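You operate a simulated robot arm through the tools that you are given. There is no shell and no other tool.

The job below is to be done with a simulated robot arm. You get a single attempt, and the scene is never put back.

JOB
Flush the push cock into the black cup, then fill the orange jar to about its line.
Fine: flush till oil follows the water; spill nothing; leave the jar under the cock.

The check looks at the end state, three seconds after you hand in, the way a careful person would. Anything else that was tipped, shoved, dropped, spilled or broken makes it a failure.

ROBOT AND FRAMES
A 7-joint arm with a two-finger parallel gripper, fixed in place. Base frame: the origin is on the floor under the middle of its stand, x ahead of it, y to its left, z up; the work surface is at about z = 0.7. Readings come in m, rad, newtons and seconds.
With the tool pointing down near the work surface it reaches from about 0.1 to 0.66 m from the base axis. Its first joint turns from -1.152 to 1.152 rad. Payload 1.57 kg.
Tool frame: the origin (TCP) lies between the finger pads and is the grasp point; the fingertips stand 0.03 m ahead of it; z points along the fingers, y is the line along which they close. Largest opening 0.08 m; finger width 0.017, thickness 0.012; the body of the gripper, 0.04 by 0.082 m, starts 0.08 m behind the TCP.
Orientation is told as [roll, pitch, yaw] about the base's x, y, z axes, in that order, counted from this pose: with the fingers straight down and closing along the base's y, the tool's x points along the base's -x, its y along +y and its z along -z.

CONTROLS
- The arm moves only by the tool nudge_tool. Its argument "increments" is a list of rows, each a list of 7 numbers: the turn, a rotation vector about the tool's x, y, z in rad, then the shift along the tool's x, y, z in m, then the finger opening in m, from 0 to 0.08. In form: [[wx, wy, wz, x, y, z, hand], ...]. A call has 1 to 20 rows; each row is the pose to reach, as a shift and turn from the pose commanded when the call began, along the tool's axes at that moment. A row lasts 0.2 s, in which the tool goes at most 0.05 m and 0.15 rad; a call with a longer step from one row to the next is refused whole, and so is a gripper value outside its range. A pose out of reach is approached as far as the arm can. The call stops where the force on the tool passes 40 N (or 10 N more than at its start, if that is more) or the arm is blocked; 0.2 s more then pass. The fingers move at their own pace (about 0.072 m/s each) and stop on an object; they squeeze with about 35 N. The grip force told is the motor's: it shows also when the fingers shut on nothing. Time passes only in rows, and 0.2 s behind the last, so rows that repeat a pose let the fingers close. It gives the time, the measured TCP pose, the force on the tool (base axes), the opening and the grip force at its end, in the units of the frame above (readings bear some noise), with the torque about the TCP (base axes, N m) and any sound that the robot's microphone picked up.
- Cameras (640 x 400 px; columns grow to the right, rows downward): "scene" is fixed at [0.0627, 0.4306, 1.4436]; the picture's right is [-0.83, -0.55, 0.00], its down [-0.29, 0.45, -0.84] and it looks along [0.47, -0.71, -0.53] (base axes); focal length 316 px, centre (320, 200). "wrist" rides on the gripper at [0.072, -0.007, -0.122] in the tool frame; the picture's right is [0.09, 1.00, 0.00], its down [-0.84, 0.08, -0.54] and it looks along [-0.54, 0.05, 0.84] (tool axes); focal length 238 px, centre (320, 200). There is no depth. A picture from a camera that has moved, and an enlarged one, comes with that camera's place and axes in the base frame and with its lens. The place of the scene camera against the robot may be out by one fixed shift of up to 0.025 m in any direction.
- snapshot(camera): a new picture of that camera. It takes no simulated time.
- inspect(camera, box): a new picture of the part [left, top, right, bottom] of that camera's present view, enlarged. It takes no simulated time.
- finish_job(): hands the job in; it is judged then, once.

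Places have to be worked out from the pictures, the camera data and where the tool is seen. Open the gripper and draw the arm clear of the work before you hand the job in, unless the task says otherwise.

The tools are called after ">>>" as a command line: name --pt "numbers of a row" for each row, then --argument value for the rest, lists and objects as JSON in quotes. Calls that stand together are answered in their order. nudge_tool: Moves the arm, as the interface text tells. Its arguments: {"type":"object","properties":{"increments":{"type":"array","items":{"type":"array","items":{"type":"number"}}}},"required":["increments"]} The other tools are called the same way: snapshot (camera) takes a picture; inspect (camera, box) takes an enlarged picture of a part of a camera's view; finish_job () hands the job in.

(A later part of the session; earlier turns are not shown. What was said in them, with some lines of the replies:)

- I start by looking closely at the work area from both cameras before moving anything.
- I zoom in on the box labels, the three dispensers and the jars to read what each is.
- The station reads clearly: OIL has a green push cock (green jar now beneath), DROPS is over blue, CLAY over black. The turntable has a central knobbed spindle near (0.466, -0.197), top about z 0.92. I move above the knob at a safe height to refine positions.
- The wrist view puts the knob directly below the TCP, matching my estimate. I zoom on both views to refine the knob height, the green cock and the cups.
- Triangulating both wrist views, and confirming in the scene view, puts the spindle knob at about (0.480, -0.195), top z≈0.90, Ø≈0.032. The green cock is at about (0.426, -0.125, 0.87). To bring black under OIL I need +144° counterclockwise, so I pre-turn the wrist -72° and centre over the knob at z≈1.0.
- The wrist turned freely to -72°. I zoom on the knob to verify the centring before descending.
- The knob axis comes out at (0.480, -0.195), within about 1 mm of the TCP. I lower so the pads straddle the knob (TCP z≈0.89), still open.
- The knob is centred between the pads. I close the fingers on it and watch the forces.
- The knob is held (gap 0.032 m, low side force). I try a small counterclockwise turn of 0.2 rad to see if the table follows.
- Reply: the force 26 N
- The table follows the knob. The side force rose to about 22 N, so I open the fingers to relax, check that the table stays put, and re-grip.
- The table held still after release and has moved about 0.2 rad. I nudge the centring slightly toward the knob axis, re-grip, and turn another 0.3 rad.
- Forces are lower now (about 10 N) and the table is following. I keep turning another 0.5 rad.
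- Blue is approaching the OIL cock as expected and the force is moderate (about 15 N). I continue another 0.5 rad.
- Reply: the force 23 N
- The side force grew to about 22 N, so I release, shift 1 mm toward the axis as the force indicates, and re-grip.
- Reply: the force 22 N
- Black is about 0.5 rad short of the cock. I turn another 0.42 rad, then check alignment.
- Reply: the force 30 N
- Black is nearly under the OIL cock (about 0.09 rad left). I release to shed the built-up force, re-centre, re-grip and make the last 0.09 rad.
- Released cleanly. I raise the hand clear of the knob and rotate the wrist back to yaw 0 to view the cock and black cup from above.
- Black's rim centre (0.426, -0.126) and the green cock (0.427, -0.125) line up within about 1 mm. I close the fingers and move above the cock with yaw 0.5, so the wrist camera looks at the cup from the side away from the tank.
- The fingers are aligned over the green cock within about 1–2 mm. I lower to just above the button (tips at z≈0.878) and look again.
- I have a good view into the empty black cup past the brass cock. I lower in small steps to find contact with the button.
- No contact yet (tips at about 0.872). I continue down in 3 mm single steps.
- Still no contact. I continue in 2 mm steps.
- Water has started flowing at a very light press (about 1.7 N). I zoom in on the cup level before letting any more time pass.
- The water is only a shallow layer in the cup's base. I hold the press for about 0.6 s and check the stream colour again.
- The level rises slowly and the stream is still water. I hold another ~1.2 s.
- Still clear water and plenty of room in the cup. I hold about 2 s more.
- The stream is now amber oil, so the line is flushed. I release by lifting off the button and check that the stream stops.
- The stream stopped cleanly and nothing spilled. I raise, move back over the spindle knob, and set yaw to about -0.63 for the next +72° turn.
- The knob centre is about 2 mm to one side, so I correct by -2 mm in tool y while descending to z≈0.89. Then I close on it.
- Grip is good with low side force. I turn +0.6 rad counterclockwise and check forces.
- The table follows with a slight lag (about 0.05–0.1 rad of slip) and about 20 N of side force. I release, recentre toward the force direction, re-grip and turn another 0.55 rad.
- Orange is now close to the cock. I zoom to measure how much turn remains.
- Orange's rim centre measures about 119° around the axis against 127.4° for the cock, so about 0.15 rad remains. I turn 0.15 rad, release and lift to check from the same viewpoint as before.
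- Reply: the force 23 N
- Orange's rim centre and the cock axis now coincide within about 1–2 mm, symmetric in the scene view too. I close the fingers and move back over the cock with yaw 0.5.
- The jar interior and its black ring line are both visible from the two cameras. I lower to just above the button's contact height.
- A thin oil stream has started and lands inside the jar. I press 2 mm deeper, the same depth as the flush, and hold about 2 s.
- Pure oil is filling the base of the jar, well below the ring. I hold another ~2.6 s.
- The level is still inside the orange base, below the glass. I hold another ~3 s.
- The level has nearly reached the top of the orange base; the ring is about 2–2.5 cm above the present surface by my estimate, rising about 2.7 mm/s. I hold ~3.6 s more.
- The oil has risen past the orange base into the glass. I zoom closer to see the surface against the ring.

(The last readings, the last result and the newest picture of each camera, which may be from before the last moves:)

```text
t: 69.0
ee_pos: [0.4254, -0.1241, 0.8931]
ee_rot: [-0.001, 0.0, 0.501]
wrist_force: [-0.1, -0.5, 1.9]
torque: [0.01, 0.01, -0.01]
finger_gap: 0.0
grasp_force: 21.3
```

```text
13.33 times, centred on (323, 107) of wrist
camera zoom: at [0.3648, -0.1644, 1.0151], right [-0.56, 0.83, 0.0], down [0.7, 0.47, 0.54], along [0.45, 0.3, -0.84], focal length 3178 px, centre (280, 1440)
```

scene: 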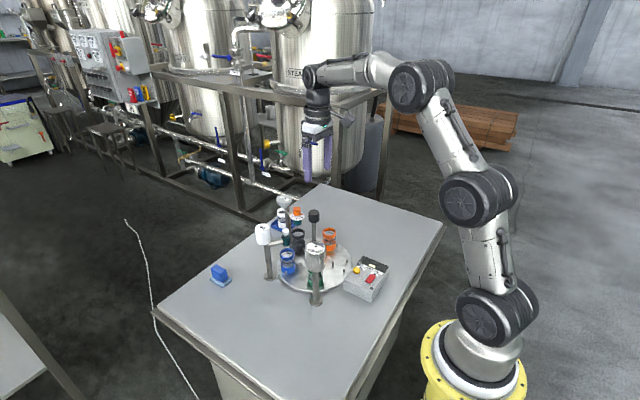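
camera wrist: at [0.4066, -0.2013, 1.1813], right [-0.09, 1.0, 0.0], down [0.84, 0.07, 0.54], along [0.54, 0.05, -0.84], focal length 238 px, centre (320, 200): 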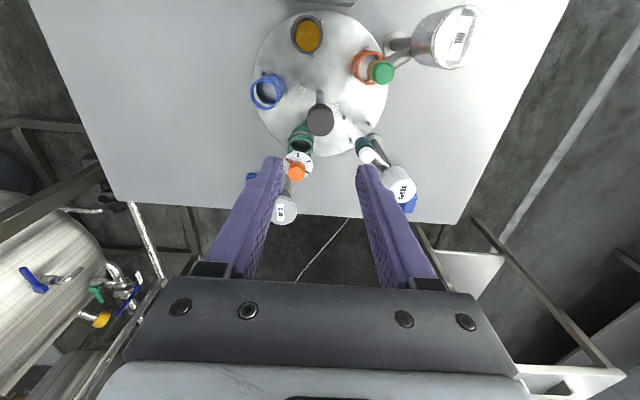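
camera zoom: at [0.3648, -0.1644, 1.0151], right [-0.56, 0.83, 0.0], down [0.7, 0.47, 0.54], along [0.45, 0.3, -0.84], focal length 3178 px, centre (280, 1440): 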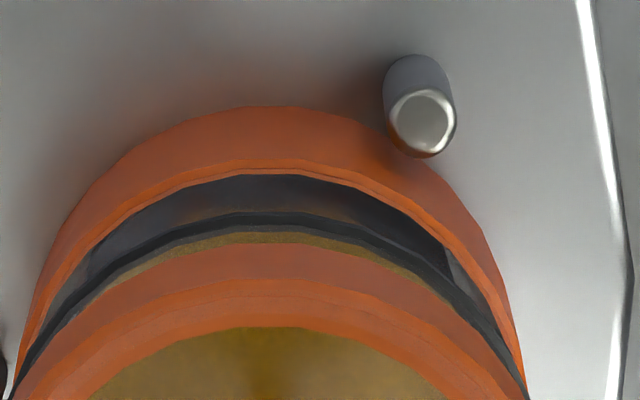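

The surface sits about 7 mm above the base top and 12–13 mm below the ring, rising about 2.7 mm/s. I hold ~2.6 s more, then re-measure.

>>> nudge_tool --pt "0 0 0 0 0 0 0.0" --pt "0 0 0 0 0 0 0.0" --pt "0 0 0 0 0 0 0.0" --pt "0 0 0 0 0 0 0.0" --pt "0 0 0 0 0 0 0.0" --pt "0 0 0 0 0 0 0.0" --pt "0 0 0 0 0 0 0.0" --pt "0 0 0 0 0 0 0.0" --pt "0 0 0 0 0 0 0.0" --pt "0 0 0 0 0 0 0.0" --pt "0 0 0 0 0 0 0.0" --pt "0 0 0 0 0 0 0.0"

>>> inspect --camera "scene" --box '[305, 265, 337, 285]'

>>> inspect --camera "wrist" --box '[295, 80, 365, 145]'

```text
t: 71.6
ee_pos: [0.426, -0.1245, 0.8949]
ee_rot: [0.002, 0.001, 0.5]
wrist_force: [-0.1, 0.4, 1.5]
torque: [-0.02, 0.02, 0.0]
finger_gap: 0.0
grasp_force: 21.2
```

```text
16.00 times, centred on (321, 275) of scene
camera zoom: at [0.0627, 0.4306, 1.4436], right [-0.83, -0.55, 0.0], down [-0.29, 0.45, -0.84], along [0.47, -0.71, -0.53], focal length 5053 px, centre (304, -1000)
```

zoom: 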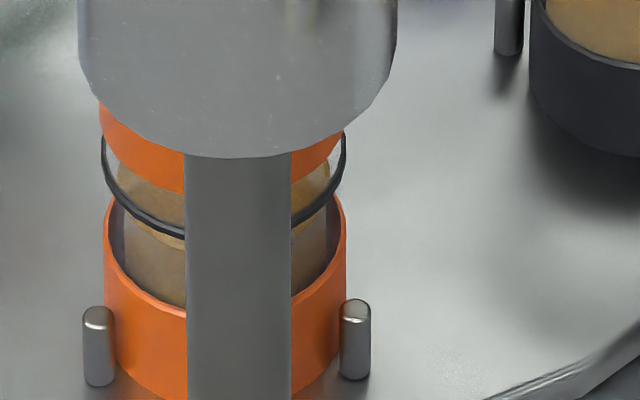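

```text
6.15 times, centred on (330, 112) of wrist
camera zoom: at [0.3648, -0.1644, 1.0151], right [-0.56, 0.83, 0.0], down [0.7, 0.47, 0.54], along [0.45, 0.3, -0.84], focal length 1467 px, centre (258, 738)
```

zoom: 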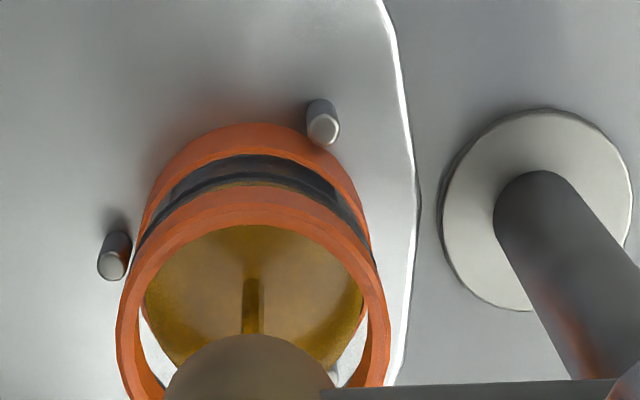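

The surface front edge is now just below the ring in view; accounting for perspective, it's about 6–8 mm under the line. I zoom further to measure precisely.

>>> inspect --camera "scene" --box '[308, 270, 324, 280]'

>>> inspect --camera "scene" --box '[316, 270, 332, 280]'

>>> inspect --camera "wrist" --box '[303, 100, 343, 130]'

```text
16.00 times, centred on (316, 275) of scene
camera zoom: at [0.0627, 0.4306, 1.4436], right [-0.83, -0.55, 0.0], down [-0.29, 0.45, -0.84], along [0.47, -0.71, -0.53], focal length 5053 px, centre (384, -1000)
```

zoom: 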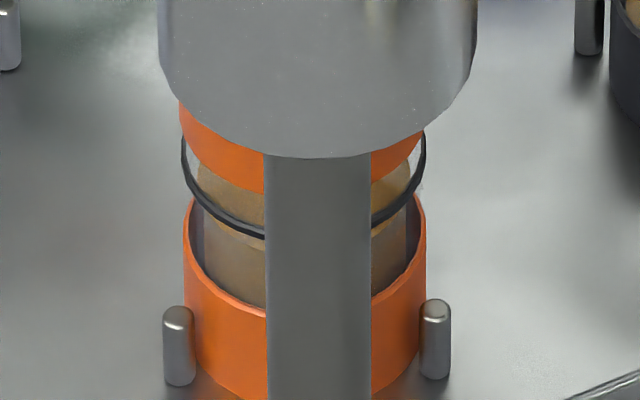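

```text
16.00 times, centred on (324, 275) of scene
camera zoom: at [0.0627, 0.4306, 1.4436], right [-0.83, -0.55, 0.0], down [-0.29, 0.45, -0.84], along [0.47, -0.71, -0.53], focal length 5053 px, centre (256, -1000)
```

zoom: 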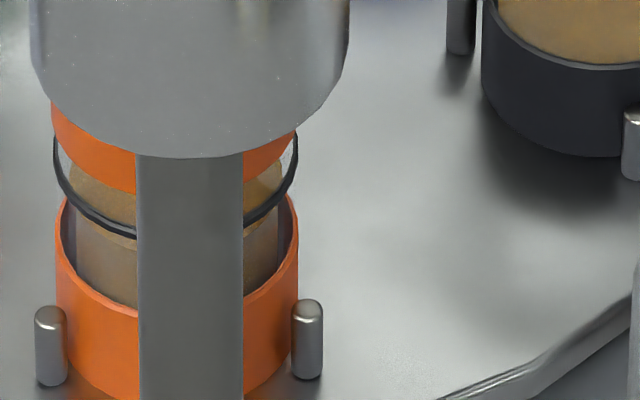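

```text
13.33 times, centred on (323, 115) of wrist
camera zoom: at [0.3648, -0.1644, 1.0151], right [-0.56, 0.83, 0.0], down [0.7, 0.47, 0.54], along [0.45, 0.3, -0.84], focal length 3178 px, centre (280, 1333)
```

zoom: 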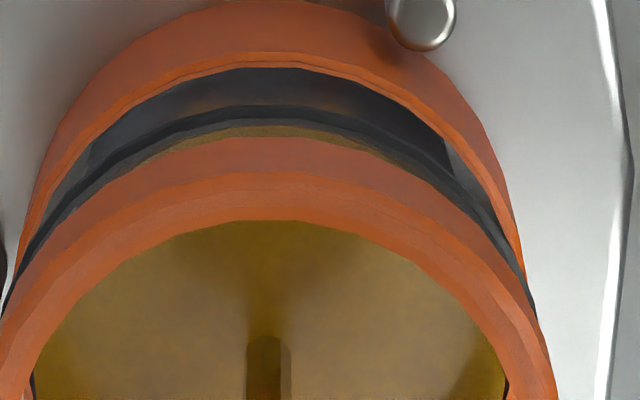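

The surface measures about 7 mm below the ring. I hold ~1.4 s more (about 4 mm) and re-measure.

>>> nudge_tool --pt "0 0 0 0 0 0 0.0" --pt "0 0 0 0 0 0 0.0" --pt "0 0 0 0 0 0 0.0" --pt "0 0 0 0 0 0 0.0" --pt "0 0 0 0 0 0 0.0" --pt "0 0 0 0 0 0 0.0"

>>> inspect --camera "scene" --box '[308, 270, 324, 280]'

>>> inspect --camera "wrist" --box '[295, 80, 365, 145]'

```text
t: 73.0
ee_pos: [0.4258, -0.1262, 0.894]
ee_rot: [0.0, -0.001, 0.502]
wrist_force: [-0.2, 0.0, 0.9]
torque: [0.02, 0.02, -0.02]
finger_gap: 0.0
grasp_force: 21.3
```

```text
16.00 times, centred on (316, 275) of scene
camera zoom: at [0.0627, 0.4306, 1.4436], right [-0.83, -0.55, 0.0], down [-0.29, 0.45, -0.84], along [0.47, -0.71, -0.53], focal length 5053 px, centre (384, -1000)
```

zoom: 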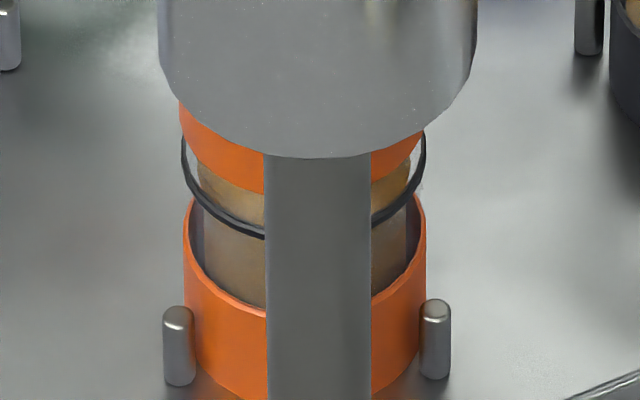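

```text
6.15 times, centred on (330, 112) of wrist
camera zoom: at [0.3648, -0.1644, 1.0151], right [-0.56, 0.83, 0.0], down [0.7, 0.47, 0.54], along [0.45, 0.3, -0.84], focal length 1467 px, centre (258, 738)
```

zoom: 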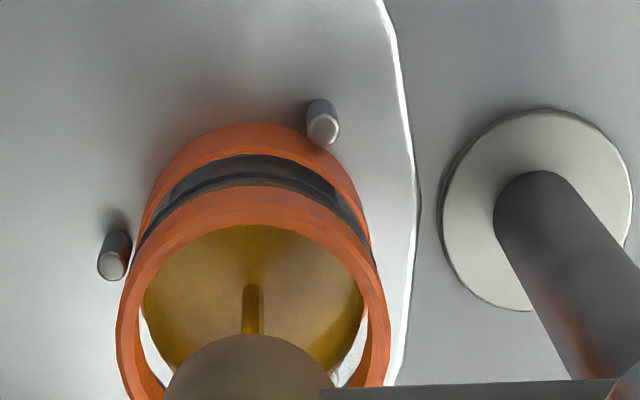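

The surface edge now coincides with the ring in view, which after parallax means about 4 mm below the line. I hold ~0.8 s more.

>>> nudge_tool --pt "0 0 0 0 0 0 0.0" --pt "0 0 0 0 0 0 0.0" --pt "0 0 0 0 0 0 0.0"

>>> inspect --camera "scene" --box '[308, 270, 324, 280]'

>>> inspect --camera "wrist" --box '[295, 80, 365, 145]'

```text
t: 73.8
ee_pos: [0.426, -0.1246, 0.8925]
ee_rot: [0.0, 0.0, 0.5]
wrist_force: [-0.3, 0.1, 0.8]
torque: [-0.03, 0.02, -0.02]
finger_gap: 0.0
grasp_force: 20.9
```

```text
16.00 times, centred on (316, 275) of scene
camera zoom: at [0.0627, 0.4306, 1.4436], right [-0.83, -0.55, 0.0], down [-0.29, 0.45, -0.84], along [0.47, -0.71, -0.53], focal length 5053 px, centre (384, -1000)
```

zoom: 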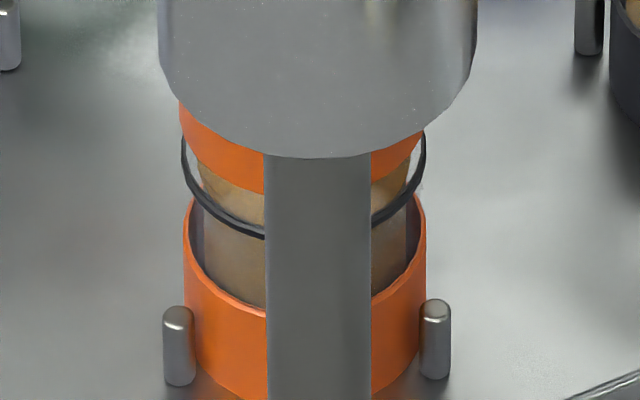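

```text
6.15 times, centred on (330, 112) of wrist
camera zoom: at [0.3648, -0.1644, 1.0151], right [-0.56, 0.83, 0.0], down [0.7, 0.47, 0.54], along [0.45, 0.3, -0.84], focal length 1467 px, centre (258, 738)
```

zoom: 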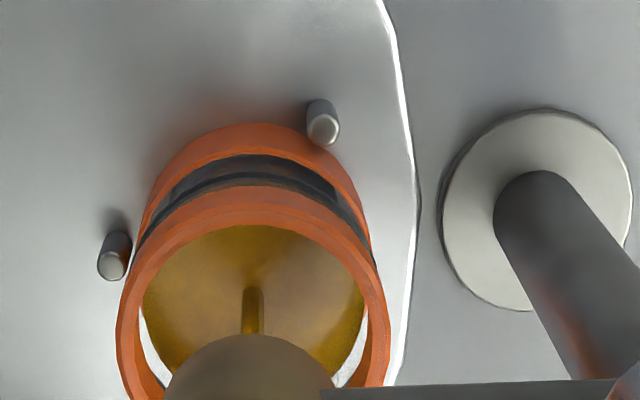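

The surface edge now shows just above the ring in view, about 1–2 mm below the true line. I hold 0.2 s more and then lift off to stop, and will measure at rest.

>>> nudge_tool --pt "0 0 0 0 0 0 0.0" --pt "0 0 0 0 0 -0.012 0.0" --pt "0 0 0 0 0 -0.024 0.0" --pt "0 0 0 0 0 -0.024 0.0"

>>> inspect --camera "scene" --box '[308, 270, 324, 280]'

>>> inspect --camera "wrist" --box '[285, 80, 375, 160]'

>>> inspect --camera "scene" --box '[308, 267, 324, 277]'

```text
t: 74.8
ee_pos: [0.4263, -0.1261, 0.9178]
ee_rot: [0.0, 0.001, 0.5]
wrist_force: [0.0, 0.0, -0.2]
torque: [0.0, 0.05, -0.05]
finger_gap: 0.0
grasp_force: 21.0
```

```text
16.00 times, centred on (316, 275) of scene
camera zoom: at [0.0627, 0.4306, 1.4436], right [-0.83, -0.55, 0.0], down [-0.29, 0.45, -0.84], along [0.47, -0.71, -0.53], focal length 5053 px, centre (384, -1000)
```

zoom: 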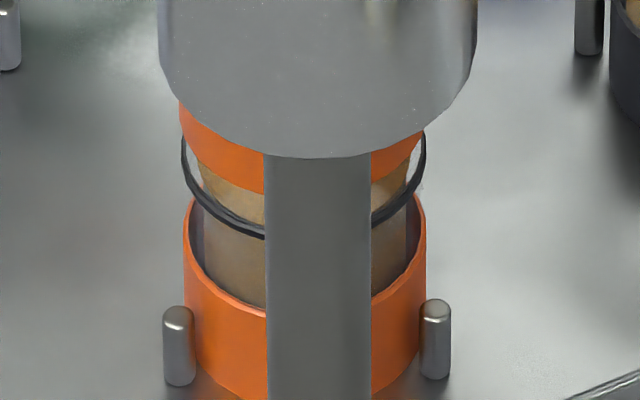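

```text
5.00 times, centred on (330, 120) of wrist
camera zoom: at [0.3645, -0.1658, 1.0384], right [-0.56, 0.83, 0.0], down [0.7, 0.47, 0.54], along [0.45, 0.3, -0.84], focal length 1192 px, centre (270, 600)
```

zoom: 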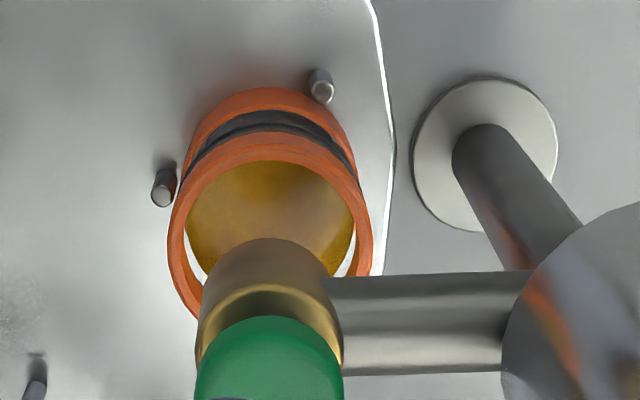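

```text
16.00 times, centred on (316, 272) of scene
camera zoom: at [0.0627, 0.4306, 1.4436], right [-0.83, -0.55, 0.0], down [-0.29, 0.45, -0.84], along [0.47, -0.71, -0.53], focal length 5053 px, centre (384, -952)
```

zoom: 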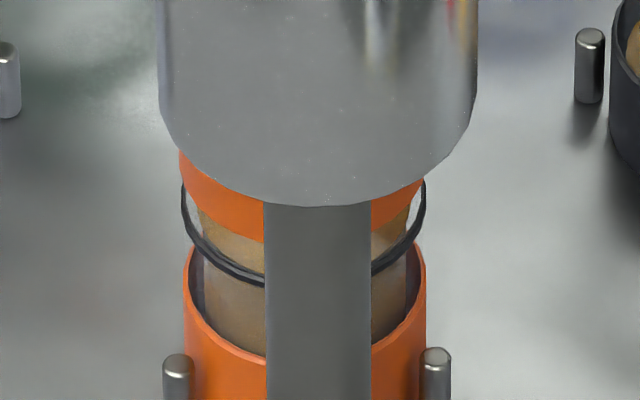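

The stream stopped. Before moving away I zoom the wrist view on the ring band for a second estimate of the level.

>>> inspect --camera "wrist" --box '[303, 95, 343, 120]'

>>> inspect --camera "scene" --box '[270, 200, 370, 310]'

```text
16.00 times, centred on (323, 108) of wrist
camera zoom: at [0.3645, -0.1658, 1.0384], right [-0.56, 0.83, 0.0], down [0.7, 0.47, 0.54], along [0.45, 0.3, -0.84], focal length 3814 px, centre (272, 1680)
```

zoom: 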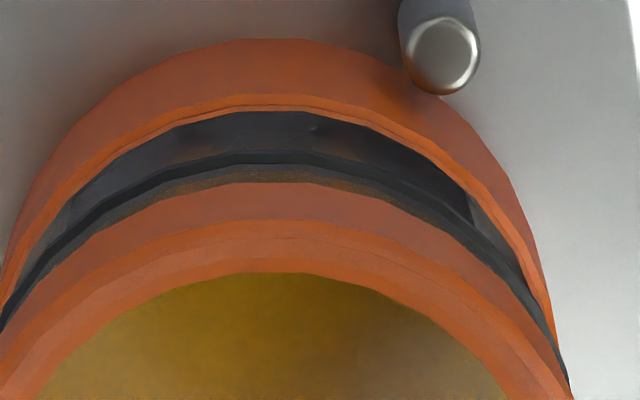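

```text
3.64 times, centred on (320, 255) of scene
camera zoom: at [0.0627, 0.4306, 1.4436], right [-0.83, -0.55, 0.0], down [-0.29, 0.45, -0.84], along [0.47, -0.71, -0.53], focal length 1148 px, centre (320, 0)
```

zoom: 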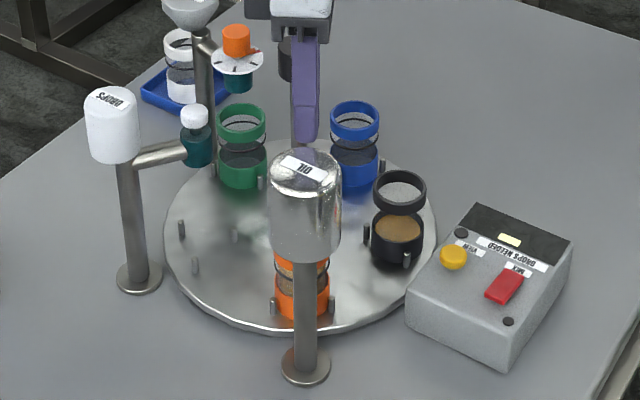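

The wrist view agrees the surface is right about ring height. To verify with an unobstructed, shallower view, I raise, back off toward the robot, open the fingers, and then tilt the camera toward the jar.

>>> nudge_tool --pt "0 0 0 0 0 -0.045 0.0" --pt "0 0 0 0 0 -0.09 0.0" --pt "0 0 0.1 0.027 0.0085 -0.09 0.0" --pt "0 0 0.2 0.054 0.017 -0.09 0.02" --pt "0 0 0.3 0.081 0.0255 -0.09 0.05" --pt "0 0 0.4 0.108 0.034 -0.09 0.08" --pt "0 0 0.5 0.1352 0.0425 -0.09 0.08" --pt "0 0 0.5 0.1352 0.0425 -0.09 0.08"

>>> snapshot --camera "wrist"

>>> snapshot --camera "scene"

```text
t: 76.6
ee_pos: [0.2847, -0.1551, 1.0064]
ee_rot: [0.0, 0.0, -0.002]
wrist_force: [0.9, -0.4, -0.4]
torque: [0.01, -0.02, 0.01]
finger_gap: 0.0799
grasp_force: 0.0
```

```text
taken
camera wrist: at [0.2126, -0.1598, 1.1282], right [-0.09, 1.0, 0.0], down [0.84, 0.08, 0.54], along [0.54, 0.05, -0.84], focal length 238 px, centre (320, 200)
```

wrist: 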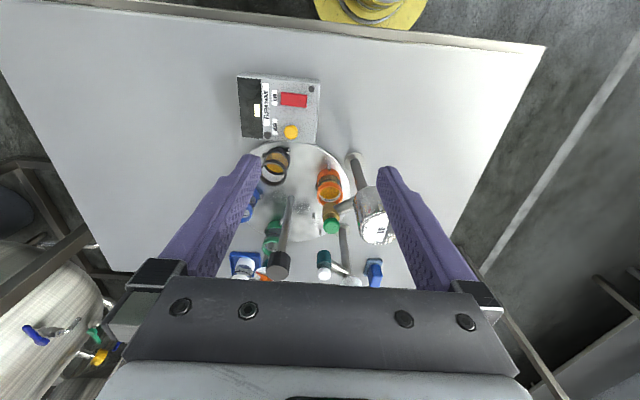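

```text
taken
```

scene: 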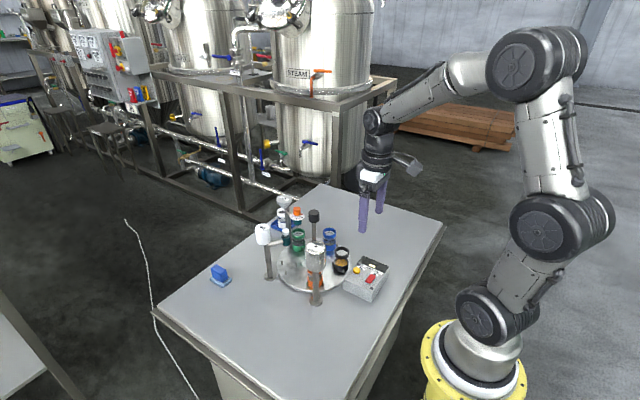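

The jar is visible between the open fingers. I tilt the tool about 25° forward and lower in free space above the box side, for a shallower look at the jar.

>>> nudge_tool --pt "0 -0.08 0 0.0 0 0.02 0.08" --pt "0 -0.16 0 0.0 0 0.045 0.08" --pt "0 -0.24 0 0.0 0 0.07 0.08" --pt "0 -0.32 0 0.0 0 0.09 0.08" --pt "0 -0.4 0 0.0 0 0.11 0.08" --pt "0 -0.44 0 0.0 0 0.13 0.08" --pt "0 -0.44 0 0.0 0 0.13 0.08"

>>> snapshot --camera "wrist"

>>> snapshot --camera "scene"

```text
t: 78.2
ee_pos: [0.2872, -0.1529, 0.8784]
ee_rot: [-0.001, -0.441, 0.0]
wrist_force: [0.1, -0.7, 0.4]
torque: [0.02, 0.03, 0.0]
finger_gap: 0.0802
grasp_force: 0.0
```

```text
taken
camera wrist: at [0.1696, -0.1595, 0.958], right [-0.08, 1.0, -0.04], down [0.53, 0.08, 0.85], along [0.85, 0.05, -0.53], focal length 238 px, centre (320, 200)
```

wrist: 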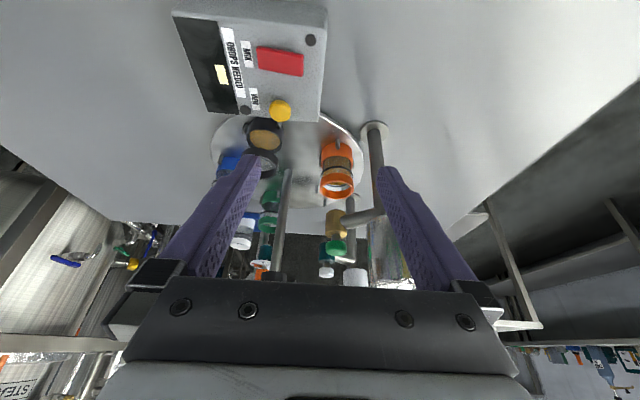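

```text
taken
```

scene: 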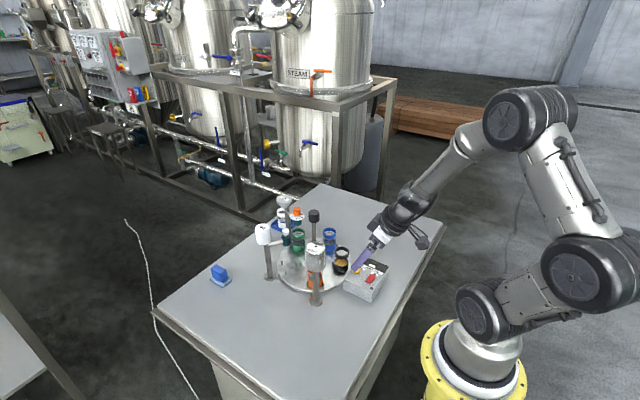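

Now I have an unobstructed view of the orange jar. I zoom in to judge the oil level against the ring.

>>> inspect --camera "wrist" --box '[312, 130, 362, 205]'

>>> inspect --camera "wrist" --box '[317, 152, 357, 177]'

```text
5.33 times, centred on (337, 168) of wrist
camera zoom: at [0.1696, -0.1595, 0.958], right [-0.08, 1.0, -0.04], down [0.53, 0.08, 0.85], along [0.85, 0.05, -0.53], focal length 1271 px, centre (229, 373)
```

zoom: 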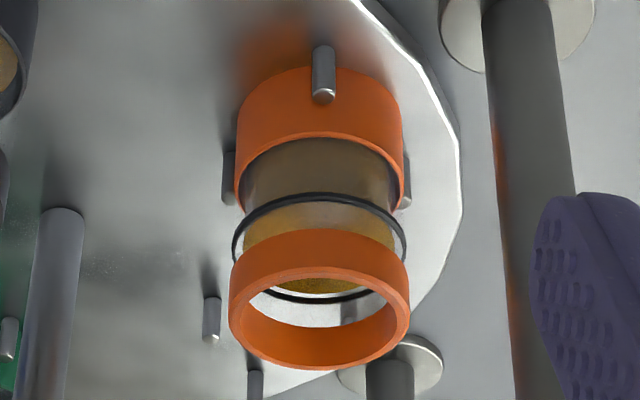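

```text
16.00 times, centred on (337, 164) of wrist
camera zoom: at [0.1696, -0.1595, 0.958], right [-0.08, 1.0, -0.04], down [0.53, 0.08, 0.85], along [0.85, 0.05, -0.53], focal length 3814 px, centre (48, 768)
```

zoom: 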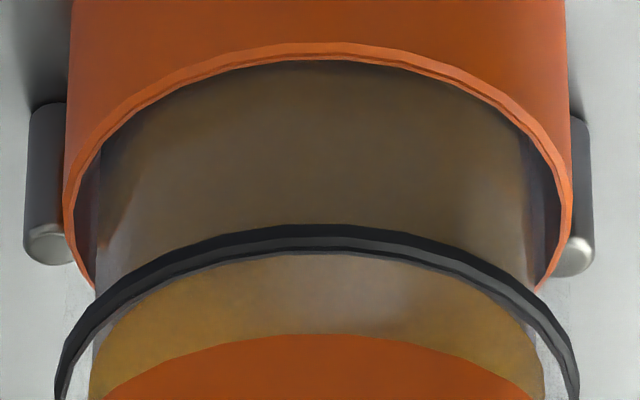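

The ring and oil surface are nearly coincident here. I take one more crop around the ring's flanks to make sure the surface edge isn't hidden behind the ring.

>>> inspect --camera "wrist" --box '[309, 162, 349, 187]'

>>> inspect --camera "wrist" --box '[327, 162, 367, 187]'

```text
16.00 times, centred on (329, 174) of wrist
camera zoom: at [0.1696, -0.1595, 0.958], right [-0.08, 1.0, -0.04], down [0.53, 0.08, 0.85], along [0.85, 0.05, -0.53], focal length 3814 px, centre (176, 608)
```

zoom: 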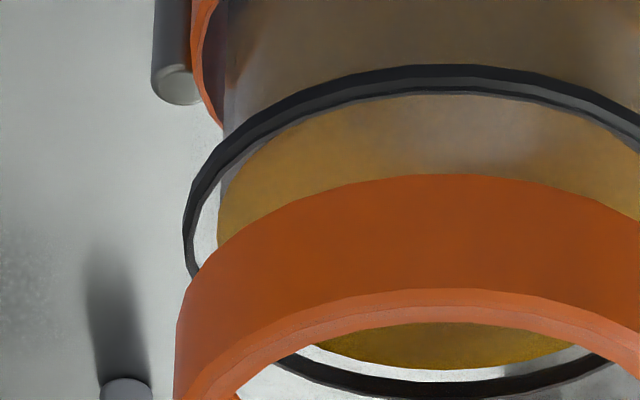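

```text
16.00 times, centred on (347, 174) of wrist
camera zoom: at [0.1696, -0.1595, 0.958], right [-0.08, 1.0, -0.04], down [0.53, 0.08, 0.85], along [0.85, 0.05, -0.53], focal length 3814 px, centre (-112, 608)
```

zoom: 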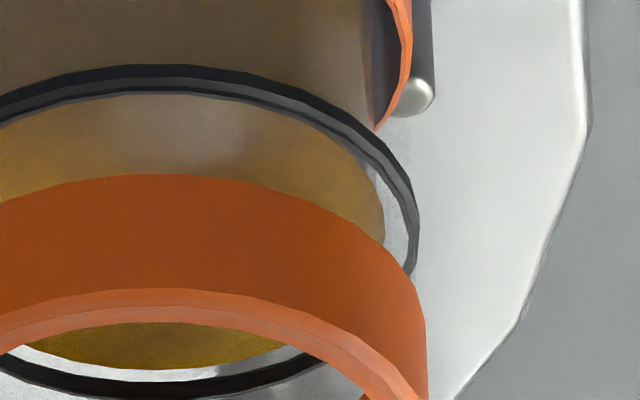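

Near and far edges of the ring and the oil surface share the same centre, so the level is at the line within a fraction of a millimetre. The jar is under the cock, so I raise and un-tilt to draw the open gripper clear.

>>> nudge_tool --pt "0 0 0 -0.0128 0 -0.0272 0.08" --pt "0 0 0 -0.0256 0 -0.0543 0.08" --pt "0 0.08 0 -0.0384 0 -0.0815 0.08" --pt "0 0.16 0 -0.0511 0 -0.1086 0.08" --pt "0 0.24 0 -0.0639 0 -0.1358 0.08" --pt "0 0.32 0 -0.0767 0 -0.1629 0.08" --pt "0 0.4 0 -0.0895 0 -0.1901 0.08" --pt "0 0.44 0 -0.1065 0 -0.2263 0.08" --pt "0 0.44 0 -0.1065 0 -0.2263 0.08"

>>> snapshot --camera "wrist"

>>> inspect --camera "scene" --box '[200, 180, 400, 310]'

```text
t: 80.2
ee_pos: [0.2873, -0.1527, 1.1269]
ee_rot: [0.0, 0.001, 0.001]
wrist_force: [1.2, 0.3, -0.3]
torque: [0.0, 0.02, 0.0]
finger_gap: 0.0798
grasp_force: 0.0
```

```text
taken
camera wrist: at [0.2152, -0.1589, 1.2487], right [-0.09, 1.0, 0.0], down [0.84, 0.08, 0.54], along [0.54, 0.05, -0.84], focal length 238 px, centre (320, 200)
```

wrist: 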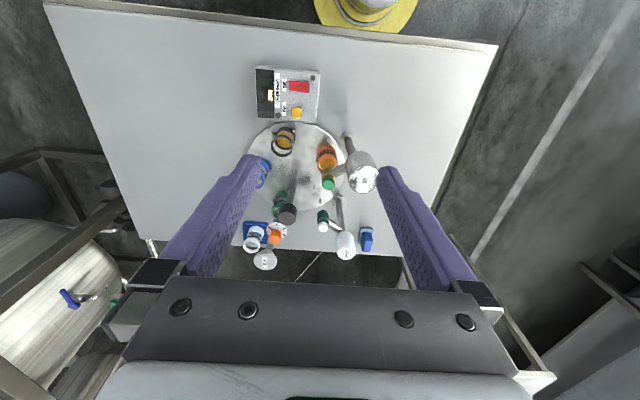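

```text
3.08 times, centred on (300, 245) of scene
camera zoom: at [0.0627, 0.4306, 1.4436], right [-0.83, -0.55, 0.0], down [-0.29, 0.45, -0.84], along [0.47, -0.71, -0.53], focal length 972 px, centre (382, 62)
```

zoom: 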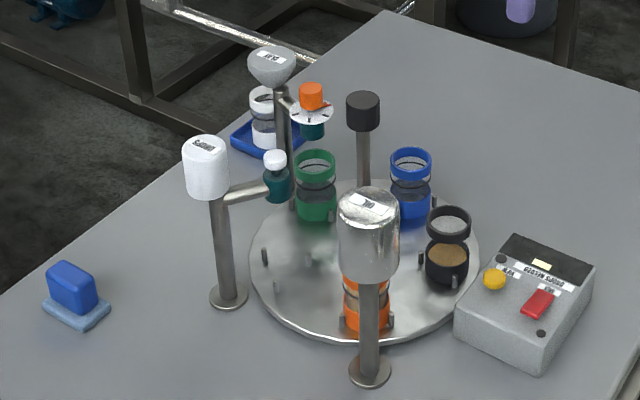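

All jars stand in place, the table is dry, and the gripper is open and clear. One last zoom over the cock and jar to check for drips and alignment.

>>> inspect --camera "wrist" --box '[250, 110, 380, 210]'

```text
4.00 times, centred on (315, 160) of wrist
camera zoom: at [0.2152, -0.1589, 1.2487], right [-0.09, 1.0, 0.0], down [0.84, 0.08, 0.54], along [0.54, 0.05, -0.84], focal length 953 px, centre (340, 360)
```

zoom: 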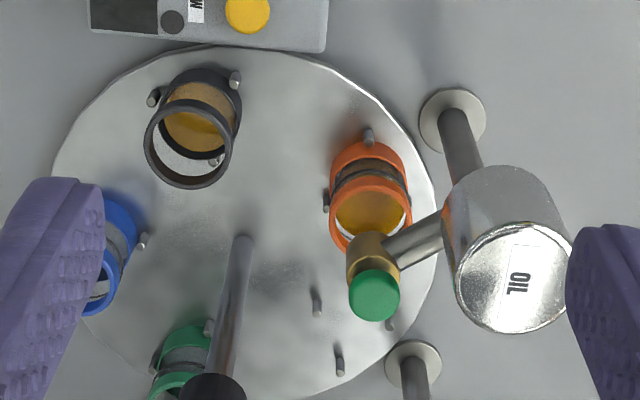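

The flush water and first oil are in the black cup. The orange jar is filled to its ring and sits under the OIL cock. There are no spills and the arm is clear, so I hand in the job.

>>> finish_job

```text
The job is handed in.
```

I flushed the OIL push cock into the black cup, filled the orange jar to its line, and handed the job in. I haven't seen the result of the check.

- **Flush:** I turned the table to bring the black cup under the cock. I held the button down until the stream changed from water to amber oil. The cup is only part full.
- **Fill:** I turned the orange jar under the cock and filled it with oil. Seen from the side at the end, the oil surface lined up with the black ring to within about 1 mm.
- **End state:** The orange jar is still under the cock, lined up to within about 2 mm. The last pictures show no drips or spills and nothing knocked over. The gripper is open and clear of the work.

The table slipped slightly in the grip during the second turn. I corrected the position by eye before filling.
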